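You operate a simulated robot arm through the tools that you are given. There is no shell and no other tool. Be economical: measure what you need, move in short steps, check, and stop when the job is done.

The job below is to be done with a simulated two-armed robot. You get a single attempt, and the scene is never put back.

JOB
Feed one scoop of dried pellets from the dryer tray into the hopper.
Fine: Open the tray, use the green scoop and put it back; shut the tray and the hopper lid. Spill a teaspoon at most; pinch, break and dent nothing; leave nothing switched on. Touch nothing hot with a bare hand. Get no oil, paste or pellets on the floor or in a drain.

Only the result counts: the job must be done as asked and must still hold three seconds after the hand-in. Knocking over, shifting, dropping, spilling or breaking anything else fails it. A push-on lid holds only when it is set on centred and level and pressed home; a screw cap is set on level and turned clockwise until tight.

ROBOT AND FRAMES
Two 7-joint arms with fingered hands on one trunk, on a base that drives. Base frame: it is fixed to the floor where the robot stands at the start and does not move with it; the origin is under the middle of the robot, x ahead of it, y to its left, z up; the surface under the hand at the start is at about z = 700. Lengths are in mm, angles in degrees, forces in N, time in s.
The left shoulder is at the start at [22, 163, 1166], the right one opposite. Places, roughly: dryer tray [600, -200, 800]; hopper lid [800, 600, 1200]; steel hopper [700, 600, 1000]. Payload 4 kg a hand.
The tool frame of a hand sits at the grasp point between the pads (the TCP): z along the fingers, y along the line on which they close. The tips reach 36 mm beyond it. The gripper opens to 124 mm. The gripper's body begins 42 mm behind the TCP. The gripper is a hand of 4 fingers: y runs from the thumb to the fingers, the wrist lies at [-15, -99, -189] in the tool frame.
Orientation is that of the tool frame in the base frame, as a unit quaternion [w, x, y, z]. With the fingers straight down and the wrist toward the robot, the tool's x, y and z point along [0, 1, 0], [1, 0, 0] and [0, 0, -1] of the base frame.

CONTROLS
- The arms move only by the tool jog_arm. It takes "left_steps", "right_steps" or both (then of equal length, played together; a hand with none holds still); each is a list of rows, each an object of numbers (a shift or turn left out is 0): "tx", "ty", "tz": the shift along the tool's x, y, z in units of 40 mm (1.0 is 40 mm); "ax", "ay", "az": the turn, a rotation vector about the tool's x, y, z in units of 5 degrees (1.0 is 5 degrees). In form: [{"tx": .., "ty": .., "tz": .., "ax": .., "ay": .., "az": ..}, ...]. A call has 1 to 20 rows; each row shifts and turns the commanded pose from where the row before left it, along the tool's axes as they then stand. A call with a number of a shift or a turn outside -1 to 1 is refused whole. Each row takes 0.2 s and may step no farther than 50 mm and 8.6 degrees from the row before; otherwise, the whole call is refused. Where a pose cannot be reached the arm comes as near as it can. A force on the tool above 80 N (or 10 N above the force at the start of the call, whichever is more), or a blocked arm, ends the call early, and 0.2 s more pass. In this call time passes only in rows, and 0.2 s behind the last. The reply holds the time, the measured pose of the TCP, the force on the tool along the base axes, the opening and the grip force, in the units named above and with some noise, with the torque about the TCP (base axes, N m) and any sound that the robot's microphone picked up.
- Cameras (640 x 400 px; columns grow to the right, rows downward): "scene" is now at [108.9, 22.6, 1422.2]; the picture's right is [0.26, -0.97, -0.01], its down [-0.31, -0.07, -0.95] and it looks along [0.91, 0.25, -0.32] (base axes); focal length 214 px, centre (320, 200). "left" rides on the left gripper at [-75, -86, -123] in its tool frame; the picture's right is [-0.70, -0.34, 0.63], its down [0.64, -0.68, 0.35] and it looks along [0.32, 0.65, 0.69] (tool axes); focal length 275 px, centre (320, 200). "right" rides on the right gripper at [75, -86, -123] in its tool frame; the picture's right is [-0.70, 0.34, -0.63], its down [-0.65, -0.68, 0.35] and it looks along [-0.32, 0.65, 0.69] (tool axes); focal length 275 px, centre (320, 200). There is no depth. A picture from a camera that has moved, and an enlarged one, comes with that camera's place and axes in the base frame and with its lens.
- camera(camera): a new picture of that camera. The clock stands still meanwhile.
- move_column(by): slides the trunk up (or, below 0, down) by that many mm; the arms and the scene camera ride with it, the base frame stays. It gives what a move gives, with no picture.
- drive_base(legs): drives the robot by 1 to 6 legs, each [ahead, left, turn to the left] in mm, mm and degrees, along the robot's own axes; the way and the turn of a leg run together, so that a leg with both is an arc; at most 1500 mm and 180 degrees a leg. The arms and the cameras ride along, it lands a little off, and it stops where it bumps. It gives what a move gives.
- curl_fingers(index, middle, ring, thumb_bend, thumb_turn, hand): sets how far each is bent, from 0 (flat) to 1 (curled in); at 0.3 the hand is open as for a grip, at 0.7 the pads meet at the TCP. One left out holds its place. A second passes; each finger stops where it meets its share of the squeeze, and holds until it gets a number again. It is the only way to open and close the hand. It gives what a move gives, with no picture; readings hold the bend of each and the force on the fingers (four entries, about 0 where the hand has none), thumb and palm. thumb_turn goes from beside the hand (0) to across from the fingers (1), as for a grip.
- turn_head(pan, tilt): turns the head with the scene camera to pan (to the left, within 86 degrees either way) and tilt (down, from -29 to 69), counted from straight ahead of the robot. It gives what a move gives.
- inspect(camera, box): a new picture of the part [left, top, right, bottom] of that camera's present view, enlarged. The clock stands still meanwhile.
- close_job(): hands the job in; it is judged then, once.

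Work in short steps. Places have to be worked out from the pictures, the camera data and where the tool is seen: move nearer, look again, correct. Check each grasp and each placing, and mend what went wrong. You have 120 turns and 88 pictures in all, those below and enlarged ones among them. Open the grippers and draw the arms clear of the work before you hand the job in, unless the task says otherwise; then end with one line.

The tools are called after "Request:" as name(argument=value, ...) on one line, values as JSON. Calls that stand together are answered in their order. jog_arm: Moves the arms, as the interface text tells. Its arguments: {"type":"object","properties":{"left_steps":{"type":"array","items":{"type":"object","properties":{"tx":{"type":"number"},"ty":{"type":"number"},"tz":{"type":"number"},"ax":{"type":"number"},"ay":{"type":"number"},"az":{"type":"number"}}}},"right_steps":{"type":"array","items":{"type":"object","properties":{"tx":{"type":"number"},"ty":{"type":"number"},"tz":{"type":"number"},"ax":{"type":"number"},"ay":{"type":"number"},"az":{"type":"number"}}}}},"required":[]} The other tools are called the same way: move_column (by) slides the trunk up or down; curl_fingers (index, middle, ring, thumb_bend, thumb_turn, hand) moves the fingers one by one; drive_base (legs) drives the base; turn_head (pan, tilt) turns the head that bears the scene camera; camera (camera) takes a picture; inspect (camera, box) takes an enlarged picture of a part of a camera's view; close_job () hands the job in.

At the start:

```text
time_s: 0.0
left_eef_pos: [373.8, 509.6, 1476.1]
left_tcp_rot: [0.0, 0.707, 0.708, 0.0]
left_wrist_force: [-0.4, 0.2, 0.1]
left_torque: [0.0, 0.04, 0.0]
left_width: 123.8
left_grip_force: 0.2
left_shape: jaw
left_bend: [0.3, 0.3, 0.3, 0.3, 0.98]
left_finger forces: [0.1, 0.0, 0.0, 0.0, 0.0, 0.1]
right_eef_pos: [527.1, 91.8, 1509.6]
right_tcp_rot: [0.0, 0.707, 0.707, 0.0]
right_wrist_force: [0.4, -0.6, -0.2]
right_torque: [-0.05, 0.0, -0.01]
right_width: 123.8
right_grip_force: 0.1
right_shape: jaw
right_bend: [0.3, 0.3, 0.3, 0.3, 0.98]
right_finger forces: [0.1, 0.1, 0.1, 0.0, 0.0, 0.0]
trunk travel left (down, up): [-325.0, 153.0]
robot x, y, heading: [2.1, 0.8, -0.0]
head pan, tilt: [15.0, 15.4]
```

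scene: 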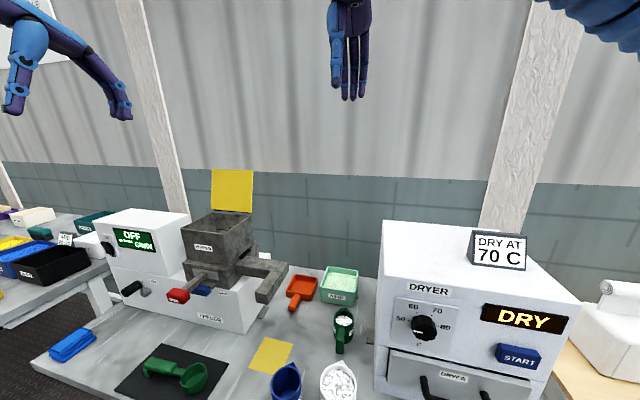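
right: 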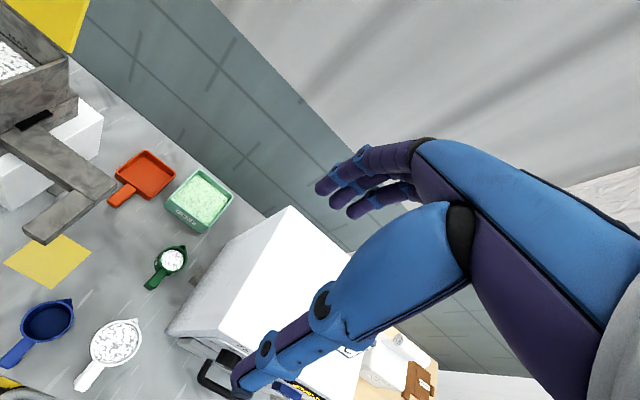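
left: 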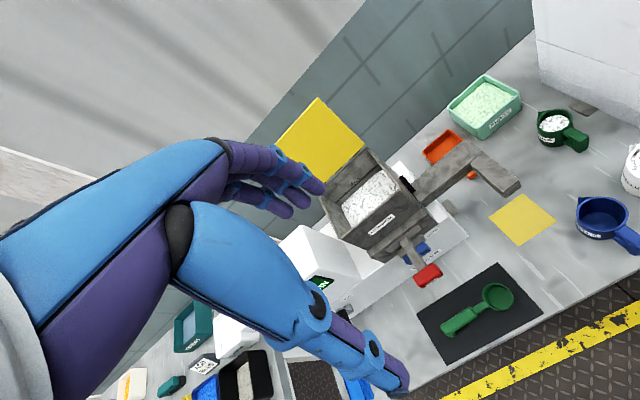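

I'll enlarge the main parts of the scene first: the dryer and the hopper.

Request:
inspect(camera="scene", box=[360, 210, 600, 400])

Request:
inspect(camera="scene", box=[90, 160, 370, 400])

Request:
turn_head(pan=-10, tilt=45)

Request:
camera(camera="scene")

```text
2.11 times, centred on (480, 305) of scene
camera zoom: at [108.9, 22.6, 1422.2], right [0.26, -0.97, -0.01], down [-0.31, -0.07, -0.95], along [0.91, 0.25, -0.32], focal length 452 px, centre (-17, -21)
```

zoom: 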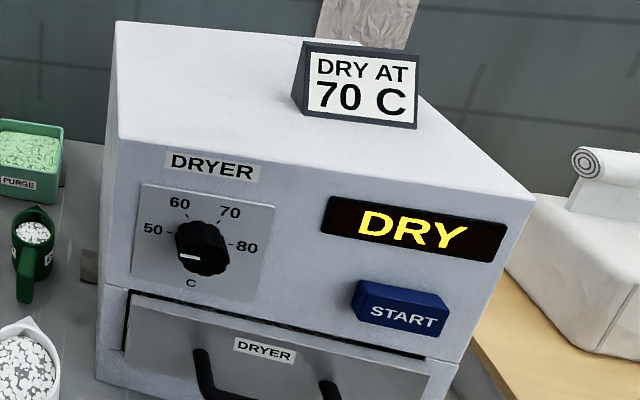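

```text
1.67 times, centred on (230, 280) of scene
camera zoom: at [108.9, 22.6, 1422.2], right [0.26, -0.97, -0.01], down [-0.31, -0.07, -0.95], along [0.91, 0.25, -0.32], focal length 358 px, centre (470, 67)
```

zoom: 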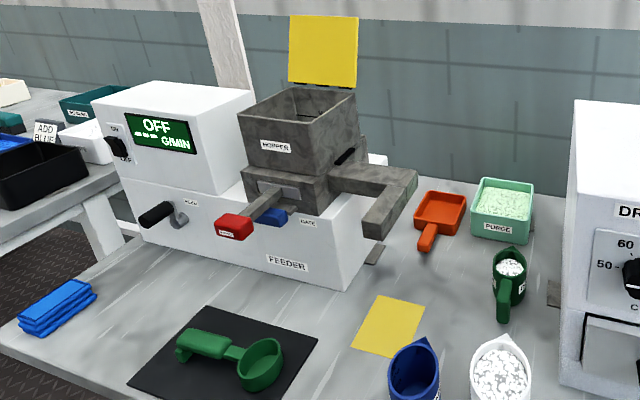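

```text
time_s: 0.9
left_eef_pos: [373.2, 510.0, 1475.3]
left_tcp_rot: [0.0, 0.707, 0.707, 0.001]
left_wrist_force: [0.6, -0.4, -0.5]
left_torque: [-0.02, -0.01, 0.0]
left_width: 123.5
left_grip_force: 0.1
left_shape: jaw
left_bend: [0.3, 0.3, 0.3, 0.3, 0.98]
left_finger forces: [0.1, 0.0, 0.0, 0.0, 0.0, 0.0]
right_eef_pos: [526.5, 92.9, 1509.6]
right_tcp_rot: [-0.001, 0.708, 0.707, -0.001]
right_wrist_force: [-0.2, 0.7, -0.9]
right_torque: [-0.03, -0.01, 0.01]
right_width: 123.7
right_grip_force: 0.2
right_shape: jaw
right_bend: [0.3, 0.3, 0.3, 0.3, 0.98]
right_finger forces: [0.0, 0.1, 0.0, 0.1, 0.0, 0.0]
trunk travel left (down, up): [-325.0, 153.0]
robot x, y, heading: [-0.6, -2.3, 0.1]
head pan, tilt: [-10.0, 45.0]
```

```text
82 pictures are left
camera scene: at [96.2, -15.6, 1376.9], right [-0.17, -0.98, 0.01], down [-0.74, 0.12, -0.67], along [0.66, -0.12, -0.75], focal length 214 px, centre (320, 200)
```

scene: 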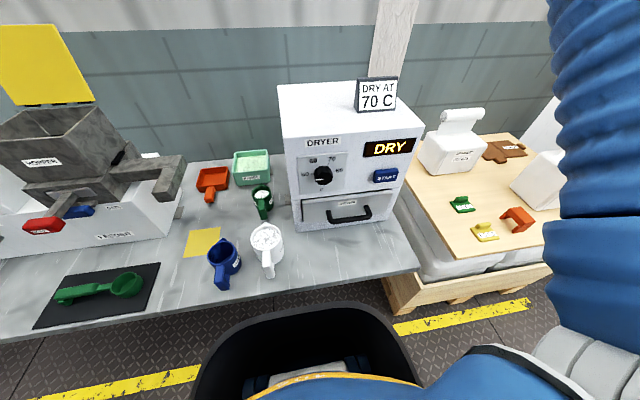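

The view is clearer now. I'll enlarge the dryer front and the scoop area, and turn the head to the hopper.

Request:
inspect(camera="scene", box=[270, 80, 430, 240])

Request:
inspect(camera="scene", box=[20, 150, 300, 330])

Request:
turn_head(pan=45, tilt=30)

Request:
camera(camera="scene")

Request:
inspect(camera="scene", box=[220, 120, 480, 300])

```text
2.50 times, centred on (350, 160) of scene
camera zoom: at [96.2, -15.6, 1376.9], right [-0.17, -0.98, 0.01], down [-0.74, 0.12, -0.67], along [0.66, -0.12, -0.75], focal length 536 px, centre (245, 300)
```

zoom: 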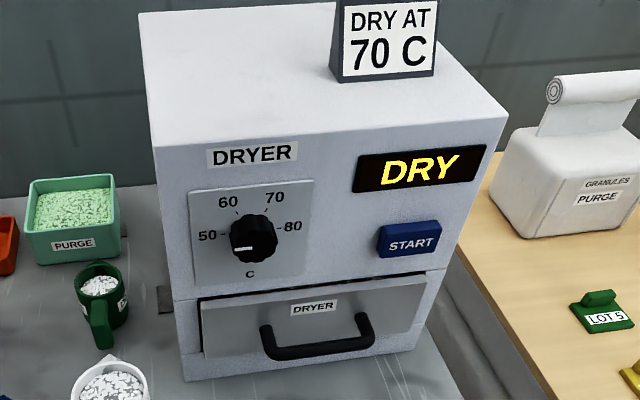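

```text
2.22 times, centred on (160, 240) of scene
camera zoom: at [96.2, -15.6, 1376.9], right [-0.17, -0.98, 0.01], down [-0.74, 0.12, -0.67], along [0.66, -0.12, -0.75], focal length 477 px, centre (676, 111)
```

zoom: 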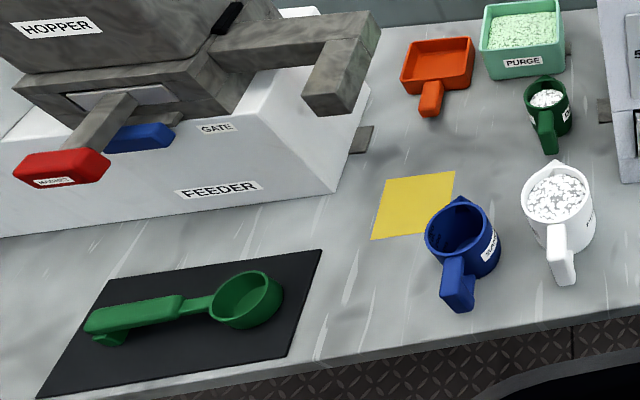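

```text
time_s: 2.2
left_eef_pos: [373.1, 511.3, 1476.0]
left_tcp_rot: [0.0, 0.707, 0.707, -0.001]
left_wrist_force: [0.6, 0.5, 0.0]
left_torque: [0.02, 0.03, 0.0]
left_width: 123.5
left_grip_force: 0.0
left_shape: jaw
left_bend: [0.3, 0.3, 0.3, 0.3, 0.98]
left_finger forces: [0.0, 0.0, 0.1, 0.0, 0.1, 0.0]
right_eef_pos: [527.3, 93.4, 1509.0]
right_tcp_rot: [-0.001, 0.706, 0.708, -0.001]
right_wrist_force: [-0.1, -0.6, 0.0]
right_torque: [-0.02, 0.03, 0.01]
right_width: 123.6
right_grip_force: 0.0
right_shape: jaw
right_bend: [0.3, 0.3, 0.3, 0.3, 0.98]
right_finger forces: [0.1, 0.0, 0.1, 0.0, 0.0, 0.0]
trunk travel left (down, up): [-325.0, 153.0]
robot x, y, heading: [-1.4, -1.3, 0.0]
head pan, tilt: [45.0, 30.0]
```

```text
79 pictures are left
camera scene: at [81.4, 62.4, 1400.2], right [0.71, -0.71, -0.04], down [-0.4, -0.35, -0.84], along [0.58, 0.61, -0.53], focal length 214 px, centre (320, 200)
```

scene: 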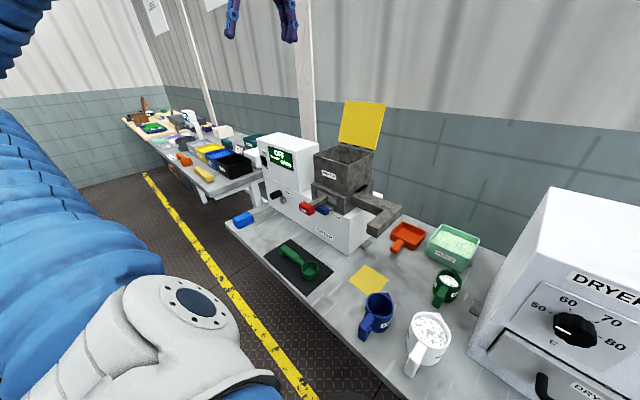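

```text
2.22 times, centred on (350, 210) of scene
camera zoom: at [81.4, 62.4, 1400.2], right [0.71, -0.71, -0.04], down [-0.4, -0.35, -0.84], along [0.58, 0.61, -0.53], focal length 477 px, centre (253, 178)
```

zoom: 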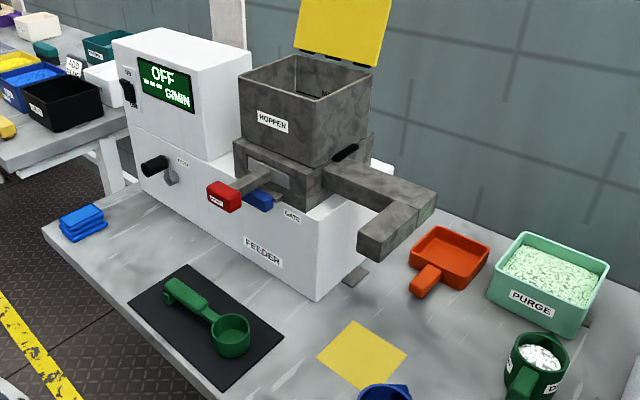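

The feeder is off and the dryer reads DRY, so the pellets are ready. The green scoop lies along y at about x≈422, with its bowl near y≈488 and its handle at y≈560–670. I'll lower the left hand over the handle and look again.

Request:
jog_arm(left_steps=[{"tz": 1, "tx": 0.16, "ty": 0.09}, {"tz": 1, "tx": 0.16, "ty": 0.09}, {"tz": 1, "tx": 0.16, "ty": 0.09}, {"tz": 1, "tx": 0.16, "ty": 0.09}, {"tz": 1, "tx": 0.16, "ty": 0.09}, {"tz": 1, "tx": 0.16, "ty": 0.09}, {"tz": 1, "tx": 0.16, "ty": 0.09}, {"tz": 1, "tx": 0.16, "ty": 0.09}, {"tz": 1, "tx": 0.16, "ty": 0.09}, {"tz": 1, "tx": 0.16, "ty": 0.09}, {"tz": 1, "tx": 0.16, "ty": 0.09}, {"tz": 1, "tx": 0.16, "ty": 0.09}, {"tz": 1, "tx": 0.16, "ty": 0.09}, {"tz": 1, "tx": 0.16, "ty": 0.09}])

Request:
camera(camera="left")

Request:
camera(camera="scene")

```text
time_s: 4.9
left_eef_pos: [419.7, 587.6, 996.0]
left_tcp_rot: [0.01, 0.709, 0.705, 0.013]
left_wrist_force: [-11.5, -4.0, 36.8]
left_torque: [-0.34, -2.29, -0.33]
left_width: 120.8
left_grip_force: 0.0
left_shape: jaw
left_bend: [0.29, 0.3, 0.3, 0.3, 0.98]
left_finger forces: [24.1, 12.9, 0.0, 0.1, 0.1, 0.0]
right_eef_pos: [526.3, 91.4, 1508.8]
right_tcp_rot: [0.0, 0.707, 0.707, 0.0]
right_wrist_force: [-0.3, 0.3, -0.3]
right_torque: [-0.01, 0.02, -0.02]
right_width: 123.7
right_grip_force: 0.2
right_shape: jaw
right_bend: [0.3, 0.3, 0.3, 0.3, 0.98]
right_finger forces: [0.1, 0.0, 0.0, 0.1, 0.0, 0.1]
trunk travel left (down, up): [-325.0, 153.0]
robot x, y, heading: [-0.3, -2.1, 0.1]
head pan, tilt: [45.0, 30.0]
stopped in row 13 (left hand): the force on the tool passed its limit at 108 N (the readings are from after the stop); the commanded pose is now the measured one
```

```text
77 pictures are left
camera left: at [329.7, 511.7, 1115.4], right [-0.32, -0.69, -0.65], down [-0.67, 0.65, -0.36], along [0.67, 0.32, -0.67], focal length 275 px, centre (320, 200)
```

left: 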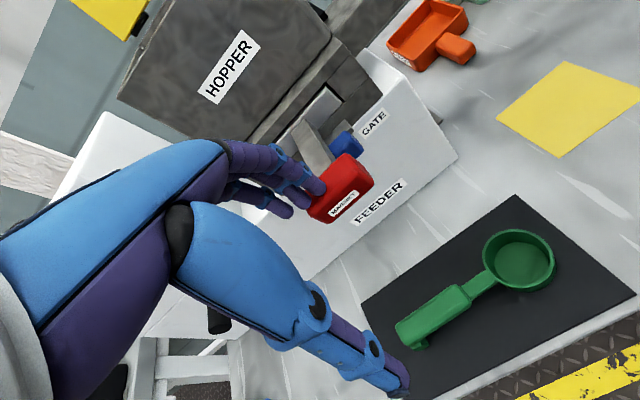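

```text
76 pictures are left
camera scene: at [79.1, 60.9, 1400.8], right [0.71, -0.71, -0.04], down [-0.4, -0.35, -0.85], along [0.58, 0.61, -0.53], focal length 214 px, centre (320, 200)
```

scene: 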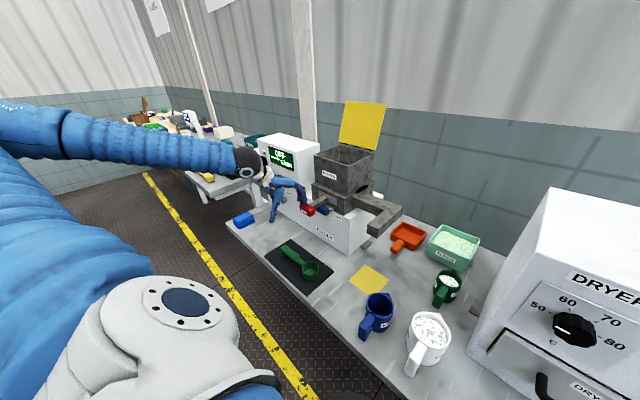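

The fingertips landed on top of the red magnet handle, which sticks out farther than I judged. I'll lift straight off, draw back, and check it isn't damaged.

Request:
jog_arm(left_steps=[{"tz": -0.5}, {"tz": -1}, {"tz": -0.5, "ty": -1}, {"ty": -1}, {"ty": -1}])

Request:
camera(camera="left")

Request:
inspect(camera="scene", box=[220, 90, 480, 300])

```text
time_s: 6.1
left_eef_pos: [297.0, 587.4, 1068.5]
left_tcp_rot: [0.007, 0.708, 0.706, 0.009]
left_wrist_force: [0.2, -0.6, 0.3]
left_torque: [0.05, -0.03, -0.01]
left_width: 123.8
left_grip_force: 0.0
left_shape: jaw
left_bend: [0.3, 0.3, 0.3, 0.3, 0.98]
left_finger forces: [0.1, 0.0, 0.1, 0.1, 0.0, 0.1]
right_eef_pos: [525.4, 92.2, 1509.6]
right_tcp_rot: [0.0, 0.707, 0.707, 0.0]
right_wrist_force: [-0.4, 0.1, -0.1]
right_torque: [0.01, -0.01, 0.02]
right_width: 123.5
right_grip_force: 0.1
right_shape: jaw
right_bend: [0.3, 0.3, 0.3, 0.3, 0.98]
right_finger forces: [0.0, 0.0, 0.0, 0.0, 0.1, 0.0]
trunk travel left (down, up): [-325.0, 153.0]
robot x, y, heading: [-2.2, -2.3, 0.3]
head pan, tilt: [45.0, 30.0]
```

```text
75 pictures are left
camera left: at [207.5, 512.1, 1189.0], right [-0.32, -0.69, -0.64], down [-0.67, 0.65, -0.36], along [0.67, 0.32, -0.67], focal length 275 px, centre (320, 200)
```

left: 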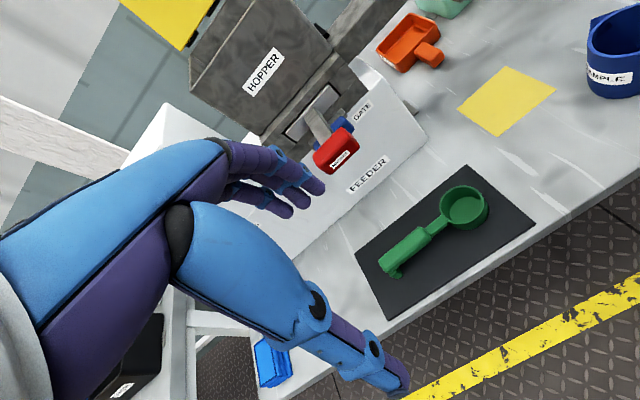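

```text
1.90 times, centred on (350, 195) of scene
camera zoom: at [79.3, 62.0, 1400.5], right [0.71, -0.71, -0.04], down [-0.4, -0.35, -0.84], along [0.58, 0.61, -0.53], focal length 408 px, centre (263, 210)
```

zoom: 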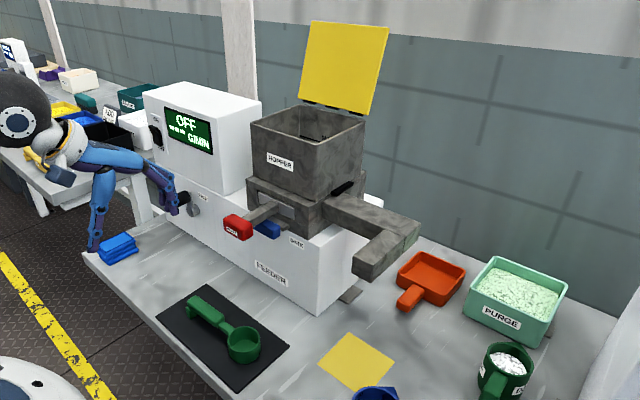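

The magnet handle looks unmoved. By triangulation the bowl rim centre is (420, 499, 740), the handle centre (425, 612, ~737), and the magnet handle overhangs at x≥455, z≈960. I'll come down on the robot side and slide forward low, underneath it.

Request:
jog_arm(left_steps=[{"tz": 1, "tx": 0.2, "az": 0.1}, {"tz": 1, "tx": 0.2, "az": 0.1}, {"tz": 1, "tx": 0.2, "az": 0.1}, {"tz": 1, "tx": 0.2, "az": 0.1}, {"tz": 1, "tx": 0.2, "az": 0.1}, {"tz": 1}, {"tz": 0.6}, {"ty": 0.8}, {"ty": 0.8}, {"ty": 0.8}])

Request:
camera(camera="left")

Request:
inspect(camera="scene", box=[200, 130, 400, 320])

```text
time_s: 8.3
left_eef_pos: [398.1, 626.3, 804.8]
left_tcp_rot: [0.008, 0.723, 0.691, 0.01]
left_wrist_force: [0.6, 0.4, -0.9]
left_torque: [0.0, 0.04, -0.03]
left_width: 123.8
left_grip_force: 0.1
left_shape: jaw
left_bend: [0.3, 0.3, 0.3, 0.3, 0.98]
left_finger forces: [0.0, 0.0, 0.1, 0.1, 0.0, 0.0]
right_eef_pos: [527.9, 93.5, 1507.3]
right_tcp_rot: [-0.001, 0.707, 0.707, -0.002]
right_wrist_force: [0.3, -0.5, 0.2]
right_torque: [0.01, 0.03, 0.0]
right_width: 123.5
right_grip_force: 0.1
right_shape: jaw
right_bend: [0.3, 0.3, 0.3, 0.3, 0.98]
right_finger forces: [0.1, 0.0, 0.0, 0.0, 0.0, 0.1]
trunk travel left (down, up): [-325.0, 153.0]
robot x, y, heading: [-0.1, -1.1, 0.3]
head pan, tilt: [45.0, 30.0]
```

```text
73 pictures are left
camera left: at [306.6, 554.4, 925.1], right [-0.35, -0.68, -0.64], down [-0.64, 0.68, -0.36], along [0.68, 0.29, -0.68], focal length 275 px, centre (320, 200)
```

left: 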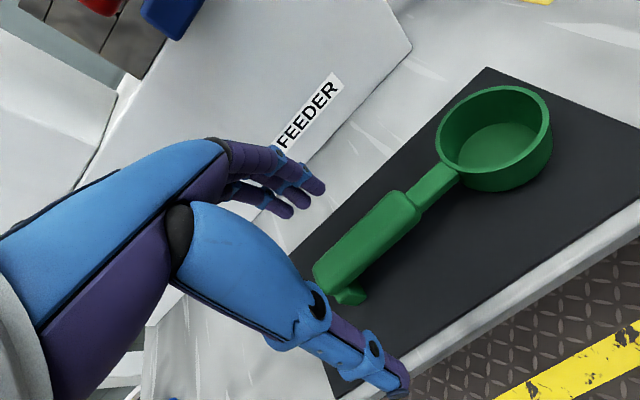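

```text
2.11 times, centred on (300, 225) of scene
camera zoom: at [82.6, 62.9, 1400.1], right [0.71, -0.71, -0.04], down [-0.4, -0.35, -0.84], along [0.58, 0.61, -0.54], focal length 452 px, centre (362, 147)
```

zoom: 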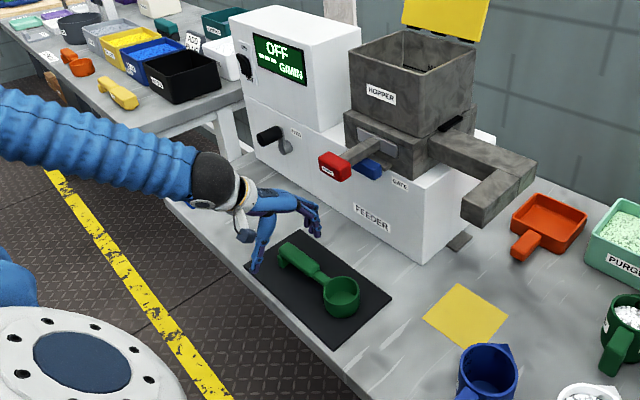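

From this view the handle runs y≈570–660, x≈428→420, so I'll turn the hand back about 6.5° to line up. Then I'll move over (424, 620) and down to z≈742.

Request:
jog_arm(left_steps=[{"az": -0.65, "ty": 0.35, "tx": -0.1}, {"az": -0.65, "ty": 0.3, "tx": -0.1}, {"tz": 0.5}, {"tz": 0.5}])

Request:
camera(camera="left")

```text
time_s: 9.3
left_eef_pos: [426.9, 616.0, 767.3]
left_tcp_rot: [0.007, 0.682, 0.731, 0.009]
left_wrist_force: [-0.8, -0.8, -0.4]
left_torque: [0.03, -0.02, 0.0]
left_width: 123.4
left_grip_force: 0.2
left_shape: jaw
left_bend: [0.3, 0.3, 0.3, 0.3, 0.98]
left_finger forces: [0.0, 0.0, 0.1, 0.0, 0.0, 0.1]
right_eef_pos: [528.1, 93.9, 1508.6]
right_tcp_rot: [0.0, 0.706, 0.708, -0.001]
right_wrist_force: [0.0, 0.0, 0.3]
right_torque: [0.0, 0.0, 0.02]
right_width: 124.0
right_grip_force: 0.1
right_shape: jaw
right_bend: [0.3, 0.3, 0.3, 0.3, 0.98]
right_finger forces: [0.0, 0.1, 0.0, 0.1, 0.0, 0.1]
trunk travel left (down, up): [-325.0, 153.0]
robot x, y, heading: [0.8, -0.1, -0.1]
head pan, tilt: [45.0, 30.0]
```

```text
71 pictures are left
camera left: at [343.7, 535.2, 887.6], right [-0.27, -0.72, -0.64], down [-0.72, 0.6, -0.36], along [0.64, 0.36, -0.68], focal length 275 px, centre (320, 200)
```

left: 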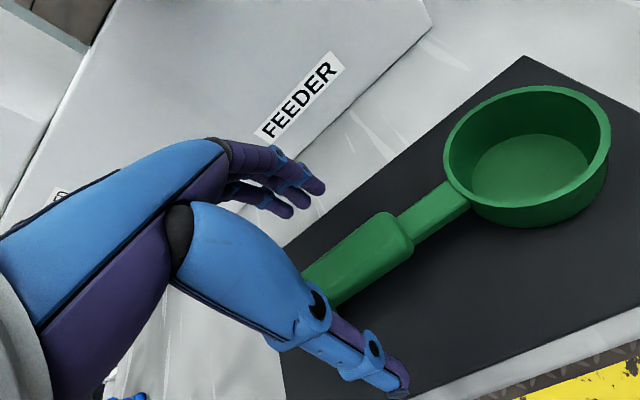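

The handle sits between thumb and fingers at x≈424, nearly parallel to y. I'll ease the yaw back a little, go down to z≈743 and close the fingers.

Request:
jog_arm(left_steps=[{"az": 0.4, "tz": 0.3}, {"tz": 0.3}])

Request:
curl_fingers(hand="left", index=0.75, middle=0.75, ring=0.75, thumb_bend=0.75)

Request:
camera(camera="left")

```text
time_s: 9.9
left_eef_pos: [428.1, 617.2, 741.2]
left_tcp_rot: [0.008, 0.696, 0.718, 0.011]
left_wrist_force: [0.3, 0.4, 0.4]
left_torque: [-0.01, -0.02, 0.0]
left_width: 123.6
left_grip_force: 0.1
left_shape: jaw
left_bend: [0.3, 0.3, 0.3, 0.3, 0.98]
left_finger forces: [0.0, 0.1, 0.1, 0.0, 0.0, 0.1]
right_eef_pos: [526.7, 93.8, 1509.0]
right_tcp_rot: [0.001, 0.707, 0.708, -0.001]
right_wrist_force: [0.7, 0.7, 0.8]
right_torque: [0.01, 0.0, 0.0]
right_width: 123.8
right_grip_force: 0.0
right_shape: jaw
right_bend: [0.3, 0.3, 0.3, 0.3, 0.98]
right_finger forces: [0.0, 0.1, 0.0, 0.0, 0.0, 0.0]
trunk travel left (down, up): [-325.0, 153.0]
robot x, y, heading: [3.6, 2.3, -0.1]
head pan, tilt: [45.0, 30.0]
```

```text
time_s: 10.9
left_eef_pos: [428.2, 616.4, 742.9]
left_tcp_rot: [0.008, 0.696, 0.718, 0.01]
left_wrist_force: [2.7, 4.3, 23.1]
left_torque: [-0.17, 0.18, -0.12]
left_width: 14.8
left_grip_force: 44.7
left_shape: fingers
left_bend: [0.74, 0.74, 0.74, 0.66, 0.96]
left_finger forces: [16.1, 6.9, 10.5, 0.1, 55.2, 0.0]
right_eef_pos: [525.2, 92.4, 1508.8]
right_tcp_rot: [-0.001, 0.706, 0.708, -0.001]
right_wrist_force: [0.1, -0.7, 0.0]
right_torque: [0.0, 0.02, 0.0]
right_width: 123.5
right_grip_force: 0.1
right_shape: jaw
right_bend: [0.3, 0.3, 0.3, 0.3, 0.98]
right_finger forces: [0.1, 0.0, 0.0, 0.0, 0.0, 0.0]
trunk travel left (down, up): [-325.0, 153.0]
robot x, y, heading: [0.1, 0.1, -0.1]
head pan, tilt: [45.0, 30.0]
```

```text
70 pictures are left
camera left: at [341.5, 537.8, 863.7], right [-0.3, -0.7, -0.64], down [-0.69, 0.62, -0.36], along [0.66, 0.34, -0.67], focal length 275 px, centre (320, 200)
```

left: 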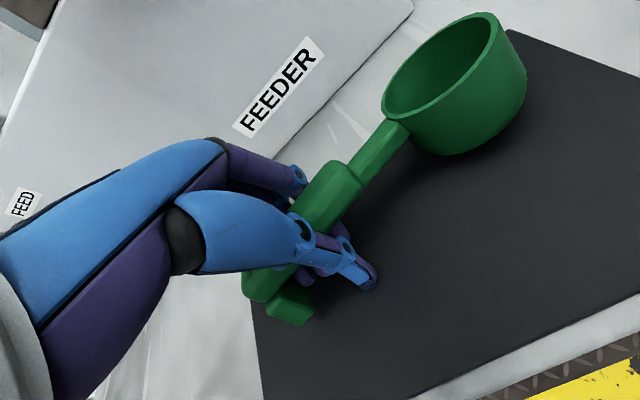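

The thumb slid under the handle and rolled the scoop, so the handle must be higher than I took it. I'll reopen slowly to let it settle, then look.

Request:
curl_fingers(hand="left", index=0.6, middle=0.6, ring=0.6, thumb_bend=0.5)

Request:
curl_fingers(hand="left", index=0.35, middle=0.35, ring=0.35, thumb_bend=0.3)

Request:
camera(camera="left")

Request:
inspect(camera="scene", box=[220, 180, 360, 300])

```text
time_s: 11.9
left_eef_pos: [430.3, 613.3, 746.8]
left_tcp_rot: [0.009, 0.695, 0.718, 0.013]
left_wrist_force: [16.6, -1.3, 64.9]
left_torque: [-0.68, 0.83, 0.19]
left_width: 24.8
left_grip_force: 33.0
left_shape: fingers
left_bend: [0.6, 0.6, 0.6, 0.57, 0.97]
left_finger forces: [0.1, 0.0, 0.0, 0.0, 65.4, 0.0]
right_eef_pos: [525.4, 89.7, 1509.0]
right_tcp_rot: [-0.001, 0.707, 0.708, 0.0]
right_wrist_force: [-0.1, -0.1, -0.8]
right_torque: [-0.03, -0.01, -0.01]
right_width: 123.9
right_grip_force: 0.0
right_shape: jaw
right_bend: [0.3, 0.3, 0.3, 0.3, 0.98]
right_finger forces: [0.0, 0.1, 0.0, 0.0, 0.0, 0.0]
trunk travel left (down, up): [-325.0, 153.0]
robot x, y, heading: [3.0, 1.9, -0.2]
head pan, tilt: [45.0, 30.0]
```

```text
time_s: 12.3
left_eef_pos: [432.5, 617.6, 744.0]
left_tcp_rot: [0.01, 0.696, 0.718, 0.011]
left_wrist_force: [-0.2, -1.1, 4.4]
left_torque: [-0.07, -0.29, -0.09]
left_width: 115.5
left_grip_force: 2.5
left_shape: fingers
left_bend: [0.35, 0.35, 0.35, 0.3, 0.97]
left_finger forces: [0.0, 5.4, 0.0, 0.0, 0.0, 0.0]
right_eef_pos: [529.4, 95.6, 1504.9]
right_tcp_rot: [0.0, 0.706, 0.708, -0.003]
right_wrist_force: [1.3, 0.0, -0.7]
right_torque: [-0.08, 0.0, 0.01]
right_width: 123.6
right_grip_force: 0.0
right_shape: jaw
right_bend: [0.3, 0.3, 0.3, 0.3, 0.98]
right_finger forces: [0.0, 0.0, 0.0, 0.1, 0.1, 0.1]
trunk travel left (down, up): [-325.0, 153.0]
robot x, y, heading: [-0.7, 0.1, -0.1]
head pan, tilt: [45.0, 30.0]
stopped (left hand): the force on the tool passed its limit at 81 N (the readings are from after the stop); the commanded pose is now the measured one
```

```text
69 pictures are left
camera left: at [344.8, 539.3, 863.0], right [-0.3, -0.71, -0.64], down [-0.69, 0.62, -0.37], along [0.66, 0.34, -0.67], focal length 275 px, centre (320, 200)
```

left: 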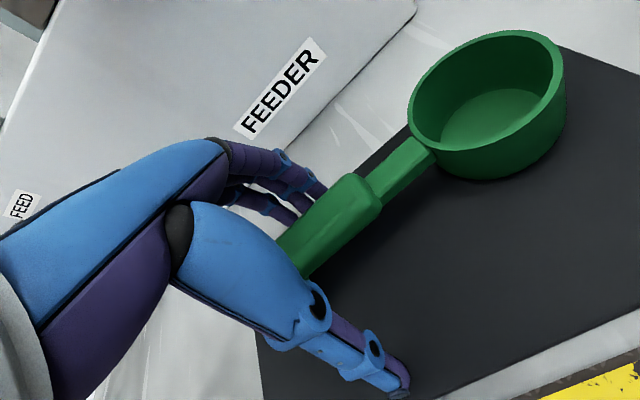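

```text
3.33 times, centred on (290, 240) of scene
camera zoom: at [83.0, 64.9, 1398.7], right [0.71, -0.71, -0.04], down [-0.4, -0.36, -0.84], along [0.58, 0.61, -0.54], focal length 715 px, centre (420, 67)
```

zoom: 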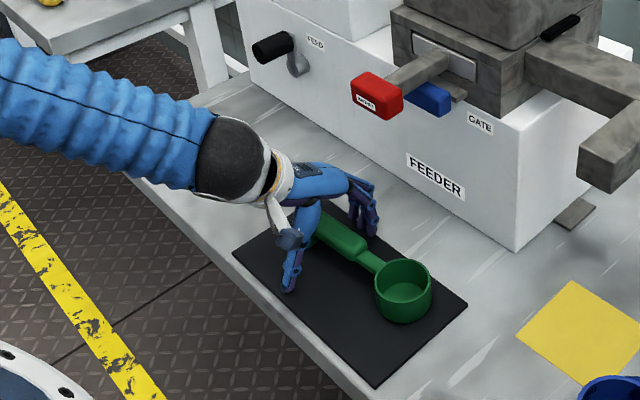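

The scoop is upright again. By triangulation its handle top is at z≈757 and its axis about −10° off y. I'll raise the TCP to z≈755, match the yaw and regrip.

Request:
jog_arm(left_steps=[{"tz": -0.28, "ty": -0.12}, {"az": -0.7}, {"az": -0.6}])

Request:
curl_fingers(hand="left", index=0.55, middle=0.55, ring=0.55, thumb_bend=0.55)

Request:
camera(camera="left")

```text
time_s: 13.1
left_eef_pos: [426.3, 615.2, 756.6]
left_tcp_rot: [0.01, 0.653, 0.757, 0.011]
left_wrist_force: [-0.1, -0.8, -1.0]
left_torque: [0.0, 0.02, 0.01]
left_width: 115.3
left_grip_force: 0.0
left_shape: fingers
left_bend: [0.35, 0.35, 0.35, 0.3, 0.97]
left_finger forces: [0.0, 0.0, 0.1, 0.1, 0.0, 0.0]
right_eef_pos: [526.7, 92.9, 1509.1]
right_tcp_rot: [-0.001, 0.707, 0.707, -0.001]
right_wrist_force: [-0.5, -0.2, 0.1]
right_torque: [-0.02, 0.0, -0.03]
right_width: 123.9
right_grip_force: 0.2
right_shape: jaw
right_bend: [0.3, 0.3, 0.3, 0.3, 0.98]
right_finger forces: [0.0, 0.0, 0.1, 0.1, 0.1, 0.0]
trunk travel left (down, up): [-325.0, 153.0]
robot x, y, heading: [-1.7, 0.2, 0.2]
head pan, tilt: [45.0, 30.0]
```

```text
time_s: 14.1
left_eef_pos: [425.9, 616.5, 756.6]
left_tcp_rot: [0.01, 0.654, 0.756, 0.012]
left_wrist_force: [-0.3, 0.0, -1.2]
left_torque: [0.02, -0.03, 0.01]
left_width: 47.0
left_grip_force: 0.5
left_shape: fingers
left_bend: [0.55, 0.55, 0.55, 0.55, 0.97]
left_finger forces: [0.0, 0.0, 0.2, 0.0, 0.0, 0.1]
right_eef_pos: [527.6, 93.0, 1507.9]
right_tcp_rot: [-0.001, 0.707, 0.708, 0.0]
right_wrist_force: [-0.6, 0.6, 0.5]
right_torque: [-0.03, -0.01, 0.0]
right_width: 123.7
right_grip_force: 0.0
right_shape: jaw
right_bend: [0.3, 0.3, 0.3, 0.3, 0.98]
right_finger forces: [0.0, 0.0, 0.0, 0.0, 0.0, 0.0]
trunk travel left (down, up): [-325.0, 153.0]
robot x, y, heading: [4.4, -2.3, -0.1]
head pan, tilt: [45.0, 30.0]
```

```text
67 pictures are left
camera left: at [348.6, 529.0, 876.9], right [-0.21, -0.74, -0.64], down [-0.76, 0.54, -0.37], along [0.62, 0.41, -0.67], focal length 275 px, centre (320, 200)
```

left: 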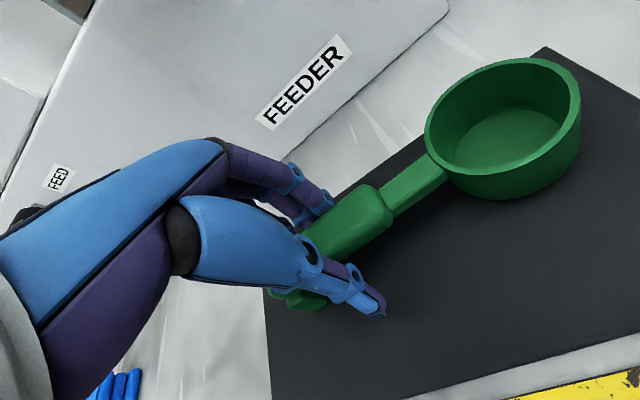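

The handle is bracketed at roughly mid-height, so I'll close firmly.

Request:
curl_fingers(hand="left", index=0.72, middle=0.72, ring=0.72, thumb_bend=0.72)

Request:
camera(camera="left")

```text
time_s: 15.1
left_eef_pos: [426.1, 616.3, 756.3]
left_tcp_rot: [0.01, 0.653, 0.757, 0.012]
left_wrist_force: [-1.3, -1.6, 0.6]
left_torque: [-0.21, -0.07, -0.13]
left_width: 29.1
left_grip_force: 30.8
left_shape: fingers
left_bend: [0.62, 0.66, 0.65, 0.63, 0.94]
left_finger forces: [12.9, 8.8, 9.6, 0.0, 30.7, 0.1]
right_eef_pos: [527.6, 93.0, 1508.0]
right_tcp_rot: [-0.001, 0.706, 0.708, -0.001]
right_wrist_force: [0.1, -0.2, 1.1]
right_torque: [-0.02, -0.04, 0.02]
right_width: 123.7
right_grip_force: 0.0
right_shape: jaw
right_bend: [0.3, 0.3, 0.3, 0.3, 0.98]
right_finger forces: [0.0, 0.1, 0.0, 0.1, 0.0, 0.0]
trunk travel left (down, up): [-325.0, 153.0]
robot x, y, heading: [0.1, -3.6, 0.0]
head pan, tilt: [45.0, 30.0]
```

```text
66 pictures are left
camera left: at [348.6, 529.1, 876.9], right [-0.21, -0.74, -0.64], down [-0.76, 0.54, -0.37], along [0.62, 0.41, -0.67], focal length 275 px, centre (320, 200)
```

left: 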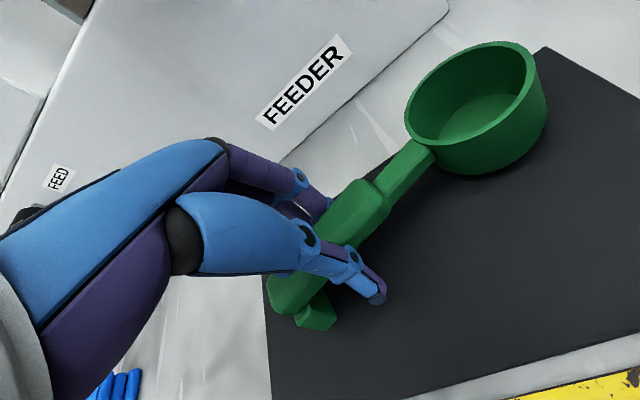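

The grip is firm on a 29 mm handle. I'll lift slightly, draw back from under the magnet handle, then rise and check.

Request:
jog_arm(left_steps=[{"tz": -0.5}, {"tz": -0.5}, {"ty": -0.7}, {"ty": -0.9}, {"ty": -0.9}, {"tz": -0.8}, {"tz": -0.8}, {"tz": -0.8}])

Request:
camera(camera="left")

Request:
camera(camera="scene")

```text
time_s: 16.9
left_eef_pos: [322.0, 603.3, 889.8]
left_tcp_rot: [0.011, 0.654, 0.757, 0.012]
left_wrist_force: [0.5, -0.1, -0.9]
left_torque: [0.03, 0.05, 0.03]
left_width: 29.4
left_grip_force: 29.5
left_shape: fingers
left_bend: [0.61, 0.66, 0.66, 0.63, 0.93]
left_finger forces: [15.8, 7.7, 6.5, 0.1, 29.3, 0.0]
right_eef_pos: [526.8, 91.6, 1509.2]
right_tcp_rot: [-0.001, 0.707, 0.707, 0.0]
right_wrist_force: [-0.8, -0.5, -0.7]
right_torque: [0.0, 0.03, -0.02]
right_width: 123.6
right_grip_force: 0.1
right_shape: jaw
right_bend: [0.3, 0.3, 0.3, 0.3, 0.98]
right_finger forces: [0.1, 0.0, 0.0, 0.1, 0.0, 0.0]
trunk travel left (down, up): [-325.0, 153.0]
robot x, y, heading: [0.3, -3.6, -0.0]
head pan, tilt: [45.0, 30.0]
```

```text
65 pictures are left
camera left: at [243.7, 515.7, 1010.1], right [-0.21, -0.73, -0.64], down [-0.76, 0.54, -0.37], along [0.62, 0.41, -0.67], focal length 275 px, centre (320, 200)
```

left: 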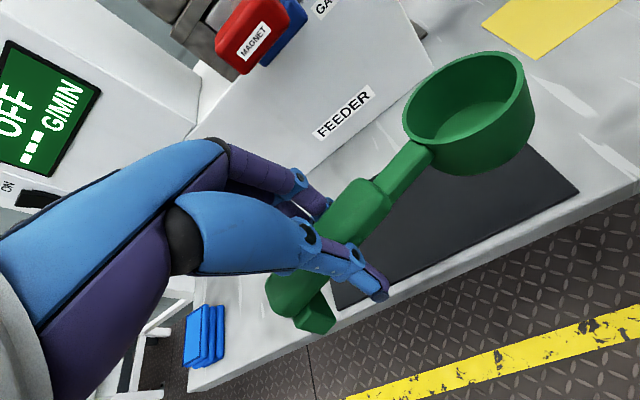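

```text
64 pictures are left
camera scene: at [81.1, 61.6, 1400.4], right [0.71, -0.71, -0.04], down [-0.4, -0.35, -0.84], along [0.58, 0.61, -0.53], focal length 214 px, centre (320, 200)
```

scene: 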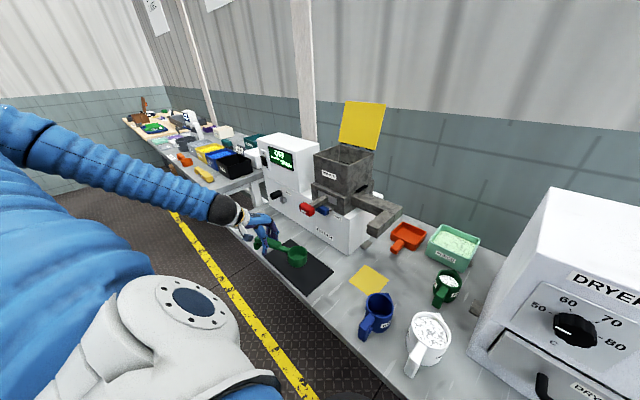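

The scoop is held nearly level. I'll back the base 150 mm for reach, then bring the right hand in front of the dryer tray, tilted 45° forward, and look at the tray handle.

Request:
drive_base(legs=[[-150, 0, 0]])

Request:
jog_arm(right_steps=[{"tz": 1, "tx": -0.5}, {"tz": 1, "tx": -0.5}, {"tz": 1, "tx": -0.5}, {"tz": 1, "tx": -0.5}, {"tz": 1, "tx": -0.5}, {"tz": 1, "tx": -0.5}, {"tz": 1, "tx": -0.5}, {"tz": 1, "tx": -0.5}, {"tz": 1, "tx": -0.5}, {"tz": 1, "tx": -0.5}, {"tz": 1, "tx": -0.5}, {"tz": 1, "tx": -0.5}, {"tz": 1, "tx": -0.5}, {"tz": 1, "tx": -0.5}])

Request:
jog_arm(right_steps=[{"ax": -1}, {"ax": -1}, {"ax": -1}, {"ax": -1}, {"ax": -1}, {"ax": -1}, {"ax": -1}, {"ax": -1}, {"ax": -1}])

Request:
camera(camera="right")

Request:
turn_head(pan=0, tilt=35)

Request:
camera(camera="scene")

```text
time_s: 18.2
left_eef_pos: [174.5, 603.0, 888.7]
left_tcp_rot: [0.01, 0.655, 0.756, 0.012]
left_wrist_force: [0.1, 0.3, -0.1]
left_torque: [0.02, 0.04, 0.0]
left_width: 29.0
left_grip_force: 29.2
left_shape: fingers
left_bend: [0.61, 0.66, 0.66, 0.63, 0.93]
left_finger forces: [15.9, 7.7, 6.6, 0.1, 29.4, 0.0]
right_eef_pos: [377.4, 93.7, 1509.0]
right_tcp_rot: [0.0, 0.708, 0.706, 0.0]
right_wrist_force: [-0.6, 0.5, -0.5]
right_torque: [-0.01, -0.01, -0.02]
right_width: 123.5
right_grip_force: 0.1
right_shape: jaw
right_bend: [0.3, 0.3, 0.3, 0.3, 0.98]
right_finger forces: [0.1, 0.0, 0.0, 0.1, 0.0, 0.0]
trunk travel left (down, up): [-325.0, 153.0]
robot x, y, heading: [-144.5, -3.2, -0.2]
head pan, tilt: [45.0, 30.0]
```

```text
time_s: 21.2
left_eef_pos: [174.0, 603.1, 889.2]
left_tcp_rot: [0.01, 0.655, 0.755, 0.012]
left_wrist_force: [0.7, -0.1, 0.0]
left_torque: [0.07, 0.05, 0.01]
left_width: 29.1
left_grip_force: 29.1
left_shape: fingers
left_bend: [0.61, 0.66, 0.66, 0.63, 0.93]
left_finger forces: [15.7, 7.6, 6.6, 0.0, 29.4, 0.0]
right_eef_pos: [375.2, -189.2, 950.4]
right_tcp_rot: [-0.001, 0.707, 0.707, 0.0]
right_wrist_force: [0.1, -1.0, -0.2]
right_torque: [0.01, 0.01, -0.03]
right_width: 123.7
right_grip_force: 0.1
right_shape: jaw
right_bend: [0.3, 0.3, 0.3, 0.3, 0.98]
right_finger forces: [0.0, 0.0, 0.0, 0.0, 0.1, 0.0]
trunk travel left (down, up): [-325.0, 153.0]
robot x, y, heading: [-148.6, -1.4, -0.3]
head pan, tilt: [45.0, 30.0]
```

```text
time_s: 23.2
left_eef_pos: [174.2, 602.8, 889.9]
left_tcp_rot: [0.01, 0.655, 0.756, 0.013]
left_wrist_force: [-0.2, 0.2, -0.2]
left_torque: [0.04, -0.01, 0.01]
left_width: 29.2
left_grip_force: 29.2
left_shape: fingers
left_bend: [0.61, 0.66, 0.66, 0.63, 0.93]
left_finger forces: [15.8, 7.6, 6.6, 0.0, 29.3, 0.1]
right_eef_pos: [404.8, -184.6, 943.2]
right_tcp_rot: [0.137, 0.694, 0.693, 0.137]
right_wrist_force: [0.5, 0.7, 0.3]
right_torque: [0.01, 0.0, 0.0]
right_width: 123.6
right_grip_force: 0.1
right_shape: jaw
right_bend: [0.3, 0.3, 0.3, 0.3, 0.98]
right_finger forces: [0.0, 0.0, 0.0, 0.0, 0.1, 0.0]
right hand out of reach, approached as far as the arm can: row 3, 4, 5, 6, 7, 8, 9
trunk travel left (down, up): [-325.0, 153.0]
robot x, y, heading: [-150.7, 2.7, -0.3]
head pan, tilt: [45.0, 30.0]
```

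```text
63 pictures are left
camera right: at [280.0, -107.9, 1024.1], right [0.07, -0.7, 0.71], down [-0.5, -0.64, -0.58], along [0.86, -0.32, -0.39], focal length 275 px, centre (320, 200)
```

right: 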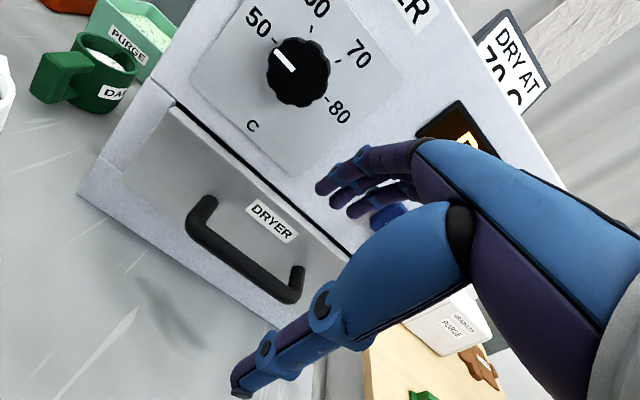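

```text
time_s: 24.4
left_eef_pos: [174.5, 603.7, 888.2]
left_tcp_rot: [0.01, 0.654, 0.756, 0.012]
left_wrist_force: [0.5, -0.6, -0.6]
left_torque: [0.01, 0.02, 0.0]
left_width: 29.0
left_grip_force: 29.3
left_shape: fingers
left_bend: [0.61, 0.66, 0.66, 0.63, 0.93]
left_finger forces: [15.8, 7.6, 6.6, 0.0, 29.3, 0.0]
right_eef_pos: [406.7, -184.5, 943.7]
right_tcp_rot: [0.137, 0.694, 0.693, 0.137]
right_wrist_force: [1.2, 0.0, -0.3]
right_torque: [0.01, -0.02, -0.03]
right_width: 123.8
right_grip_force: 0.1
right_shape: jaw
right_bend: [0.3, 0.3, 0.3, 0.3, 0.98]
right_finger forces: [0.0, 0.1, 0.1, 0.0, 0.1, 0.1]
trunk travel left (down, up): [-325.0, 153.0]
robot x, y, heading: [-145.6, -1.8, 0.2]
head pan, tilt: [0.0, 35.0]
```

```text
62 pictures are left
camera scene: at [-43.5, -1.3, 1391.1], right [0.0, -1.0, 0.0], down [-0.62, 0.0, -0.78], along [0.78, 0.0, -0.62], focal length 214 px, centre (320, 200)
```

scene: 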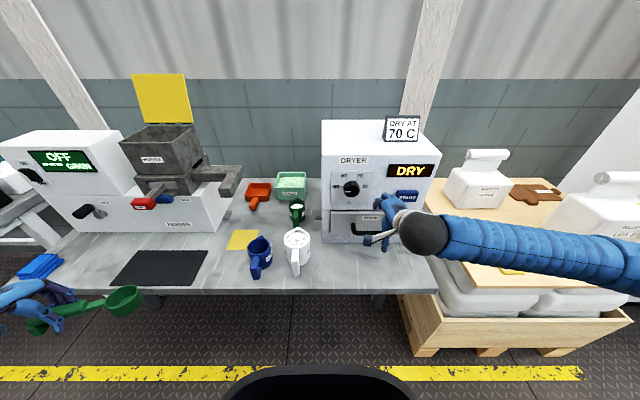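

The wrist limits the tilt to about 22° at this height. I'll enlarge the tray handle to triangulate it.

Request:
inspect(camera="scene", box=[310, 140, 450, 260])

Request:
inspect(camera="right", box=[80, 60, 380, 340])

```text
3.33 times, centred on (380, 200) of scene
camera zoom: at [-43.5, -1.3, 1391.1], right [0.0, -1.0, 0.0], down [-0.62, 0.0, -0.78], along [0.78, 0.0, -0.62], focal length 715 px, centre (120, 200)
```

zoom: 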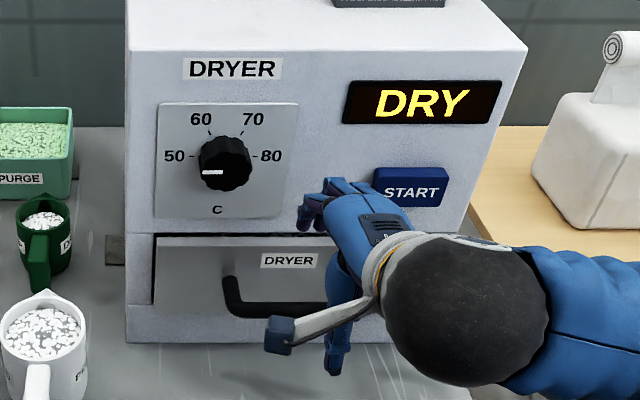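

```text
1.43 times, centred on (230, 200) of right
camera zoom: at [280.0, -107.9, 1024.1], right [0.07, -0.7, 0.71], down [-0.5, -0.64, -0.58], along [0.86, -0.32, -0.39], focal length 393 px, centre (449, 200)
```

zoom: 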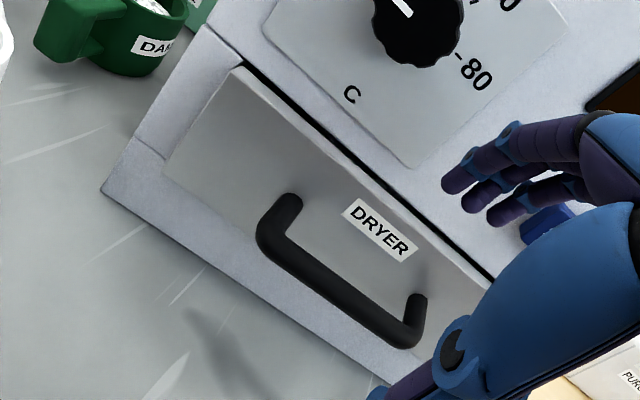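

By triangulation the tray's handle bar runs y −126 to −252 at x≈488, z≈820, with about 30 mm of gap behind it. The commanded tilt may be sitting beyond what was reached, so I'll turn back to about 22° and narrow the fingers to a hook.

Request:
jog_arm(right_steps=[{"ax": 1}, {"ax": 1}, {"ax": 1}, {"ax": 1}, {"ax": 0.6}])

Request:
curl_fingers(hand="right", index=0.53, middle=0.53, ring=0.53, thumb_bend=0.4)

```text
time_s: 25.6
left_eef_pos: [175.5, 603.1, 888.7]
left_tcp_rot: [0.01, 0.655, 0.756, 0.013]
left_wrist_force: [-0.7, -0.1, -0.8]
left_torque: [0.06, 0.01, 0.0]
left_width: 29.2
left_grip_force: 30.4
left_shape: fingers
left_bend: [0.61, 0.66, 0.66, 0.63, 0.93]
left_finger forces: [15.8, 7.6, 6.7, 0.1, 29.4, 0.1]
right_eef_pos: [404.8, -184.8, 943.5]
right_tcp_rot: [-0.004, 0.707, 0.707, -0.004]
right_wrist_force: [0.2, 0.1, -0.6]
right_torque: [0.02, 0.02, -0.01]
right_width: 123.8
right_grip_force: 0.1
right_shape: jaw
right_bend: [0.3, 0.3, 0.3, 0.3, 0.98]
right_finger forces: [0.0, 0.0, 0.1, 0.0, 0.0, 0.0]
trunk travel left (down, up): [-325.0, 153.0]
robot x, y, heading: [-148.0, 0.6, -0.1]
head pan, tilt: [0.0, 35.0]
```

```text
time_s: 26.6
left_eef_pos: [174.3, 602.6, 887.8]
left_tcp_rot: [0.01, 0.655, 0.756, 0.012]
left_wrist_force: [0.4, -0.2, -0.2]
left_torque: [-0.01, 0.02, 0.0]
left_width: 29.4
left_grip_force: 29.7
left_shape: fingers
left_bend: [0.61, 0.66, 0.66, 0.63, 0.93]
left_finger forces: [15.9, 7.5, 6.6, 0.0, 29.4, 0.0]
right_eef_pos: [404.4, -185.4, 943.1]
right_tcp_rot: [-0.003, 0.708, 0.707, -0.004]
right_wrist_force: [0.2, 0.1, -0.7]
right_torque: [0.02, -0.04, 0.0]
right_width: 72.9
right_grip_force: 0.1
right_shape: fingers
right_bend: [0.53, 0.53, 0.53, 0.4, 0.98]
right_finger forces: [0.0, 0.0, 0.0, 0.1, 0.0, 0.0]
trunk travel left (down, up): [-325.0, 153.0]
robot x, y, heading: [-147.0, -0.9, -0.1]
head pan, tilt: [0.0, 35.0]
```

Unreachable commands reset to the measured pose. I'll move to the pre-approach point at about (455, −189, 895) and tilt 22°.

Request:
jog_arm(right_steps=[{"ty": 0.6, "tz": 0.6, "tx": -0.1}, {"ty": 0.6, "tz": 0.5}, {"ax": -0.9}, {"ax": -0.9}, {"ax": -0.9}, {"ax": -0.9}, {"ax": -0.9}])

Request:
camera(camera="right")

```text
time_s: 28.2
left_eef_pos: [175.3, 603.0, 888.7]
left_tcp_rot: [0.01, 0.655, 0.756, 0.012]
left_wrist_force: [-0.3, -0.4, -1.3]
left_torque: [0.0, 0.04, 0.01]
left_width: 29.4
left_grip_force: 29.7
left_shape: fingers
left_bend: [0.61, 0.66, 0.66, 0.63, 0.93]
left_finger forces: [15.8, 7.6, 6.5, 0.0, 29.2, 0.1]
right_eef_pos: [452.4, -189.9, 898.6]
right_tcp_rot: [0.12, 0.696, 0.697, 0.121]
right_wrist_force: [-0.8, -0.2, 0.4]
right_torque: [-0.01, 0.01, -0.01]
right_width: 73.0
right_grip_force: 0.1
right_shape: fingers
right_bend: [0.53, 0.53, 0.53, 0.4, 0.98]
right_finger forces: [0.0, 0.0, 0.0, 0.1, 0.0, 0.0]
trunk travel left (down, up): [-325.0, 153.0]
robot x, y, heading: [-148.3, -0.3, -0.2]
head pan, tilt: [0.0, 35.0]
```

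```text
59 pictures are left
camera right: at [330.5, -112.2, 984.6], right [0.1, -0.7, 0.71], down [-0.53, -0.64, -0.55], along [0.84, -0.32, -0.43], focal length 275 px, centre (320, 200)
```

right: 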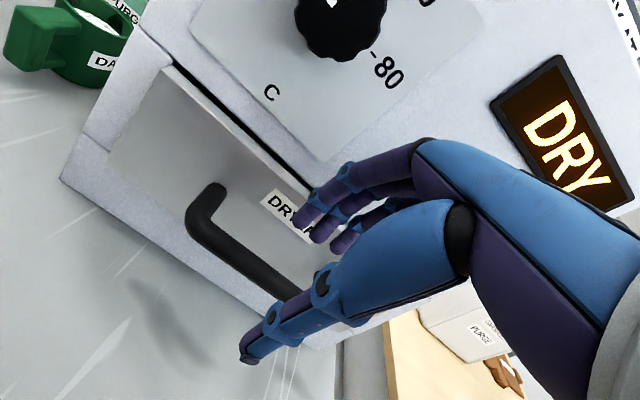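

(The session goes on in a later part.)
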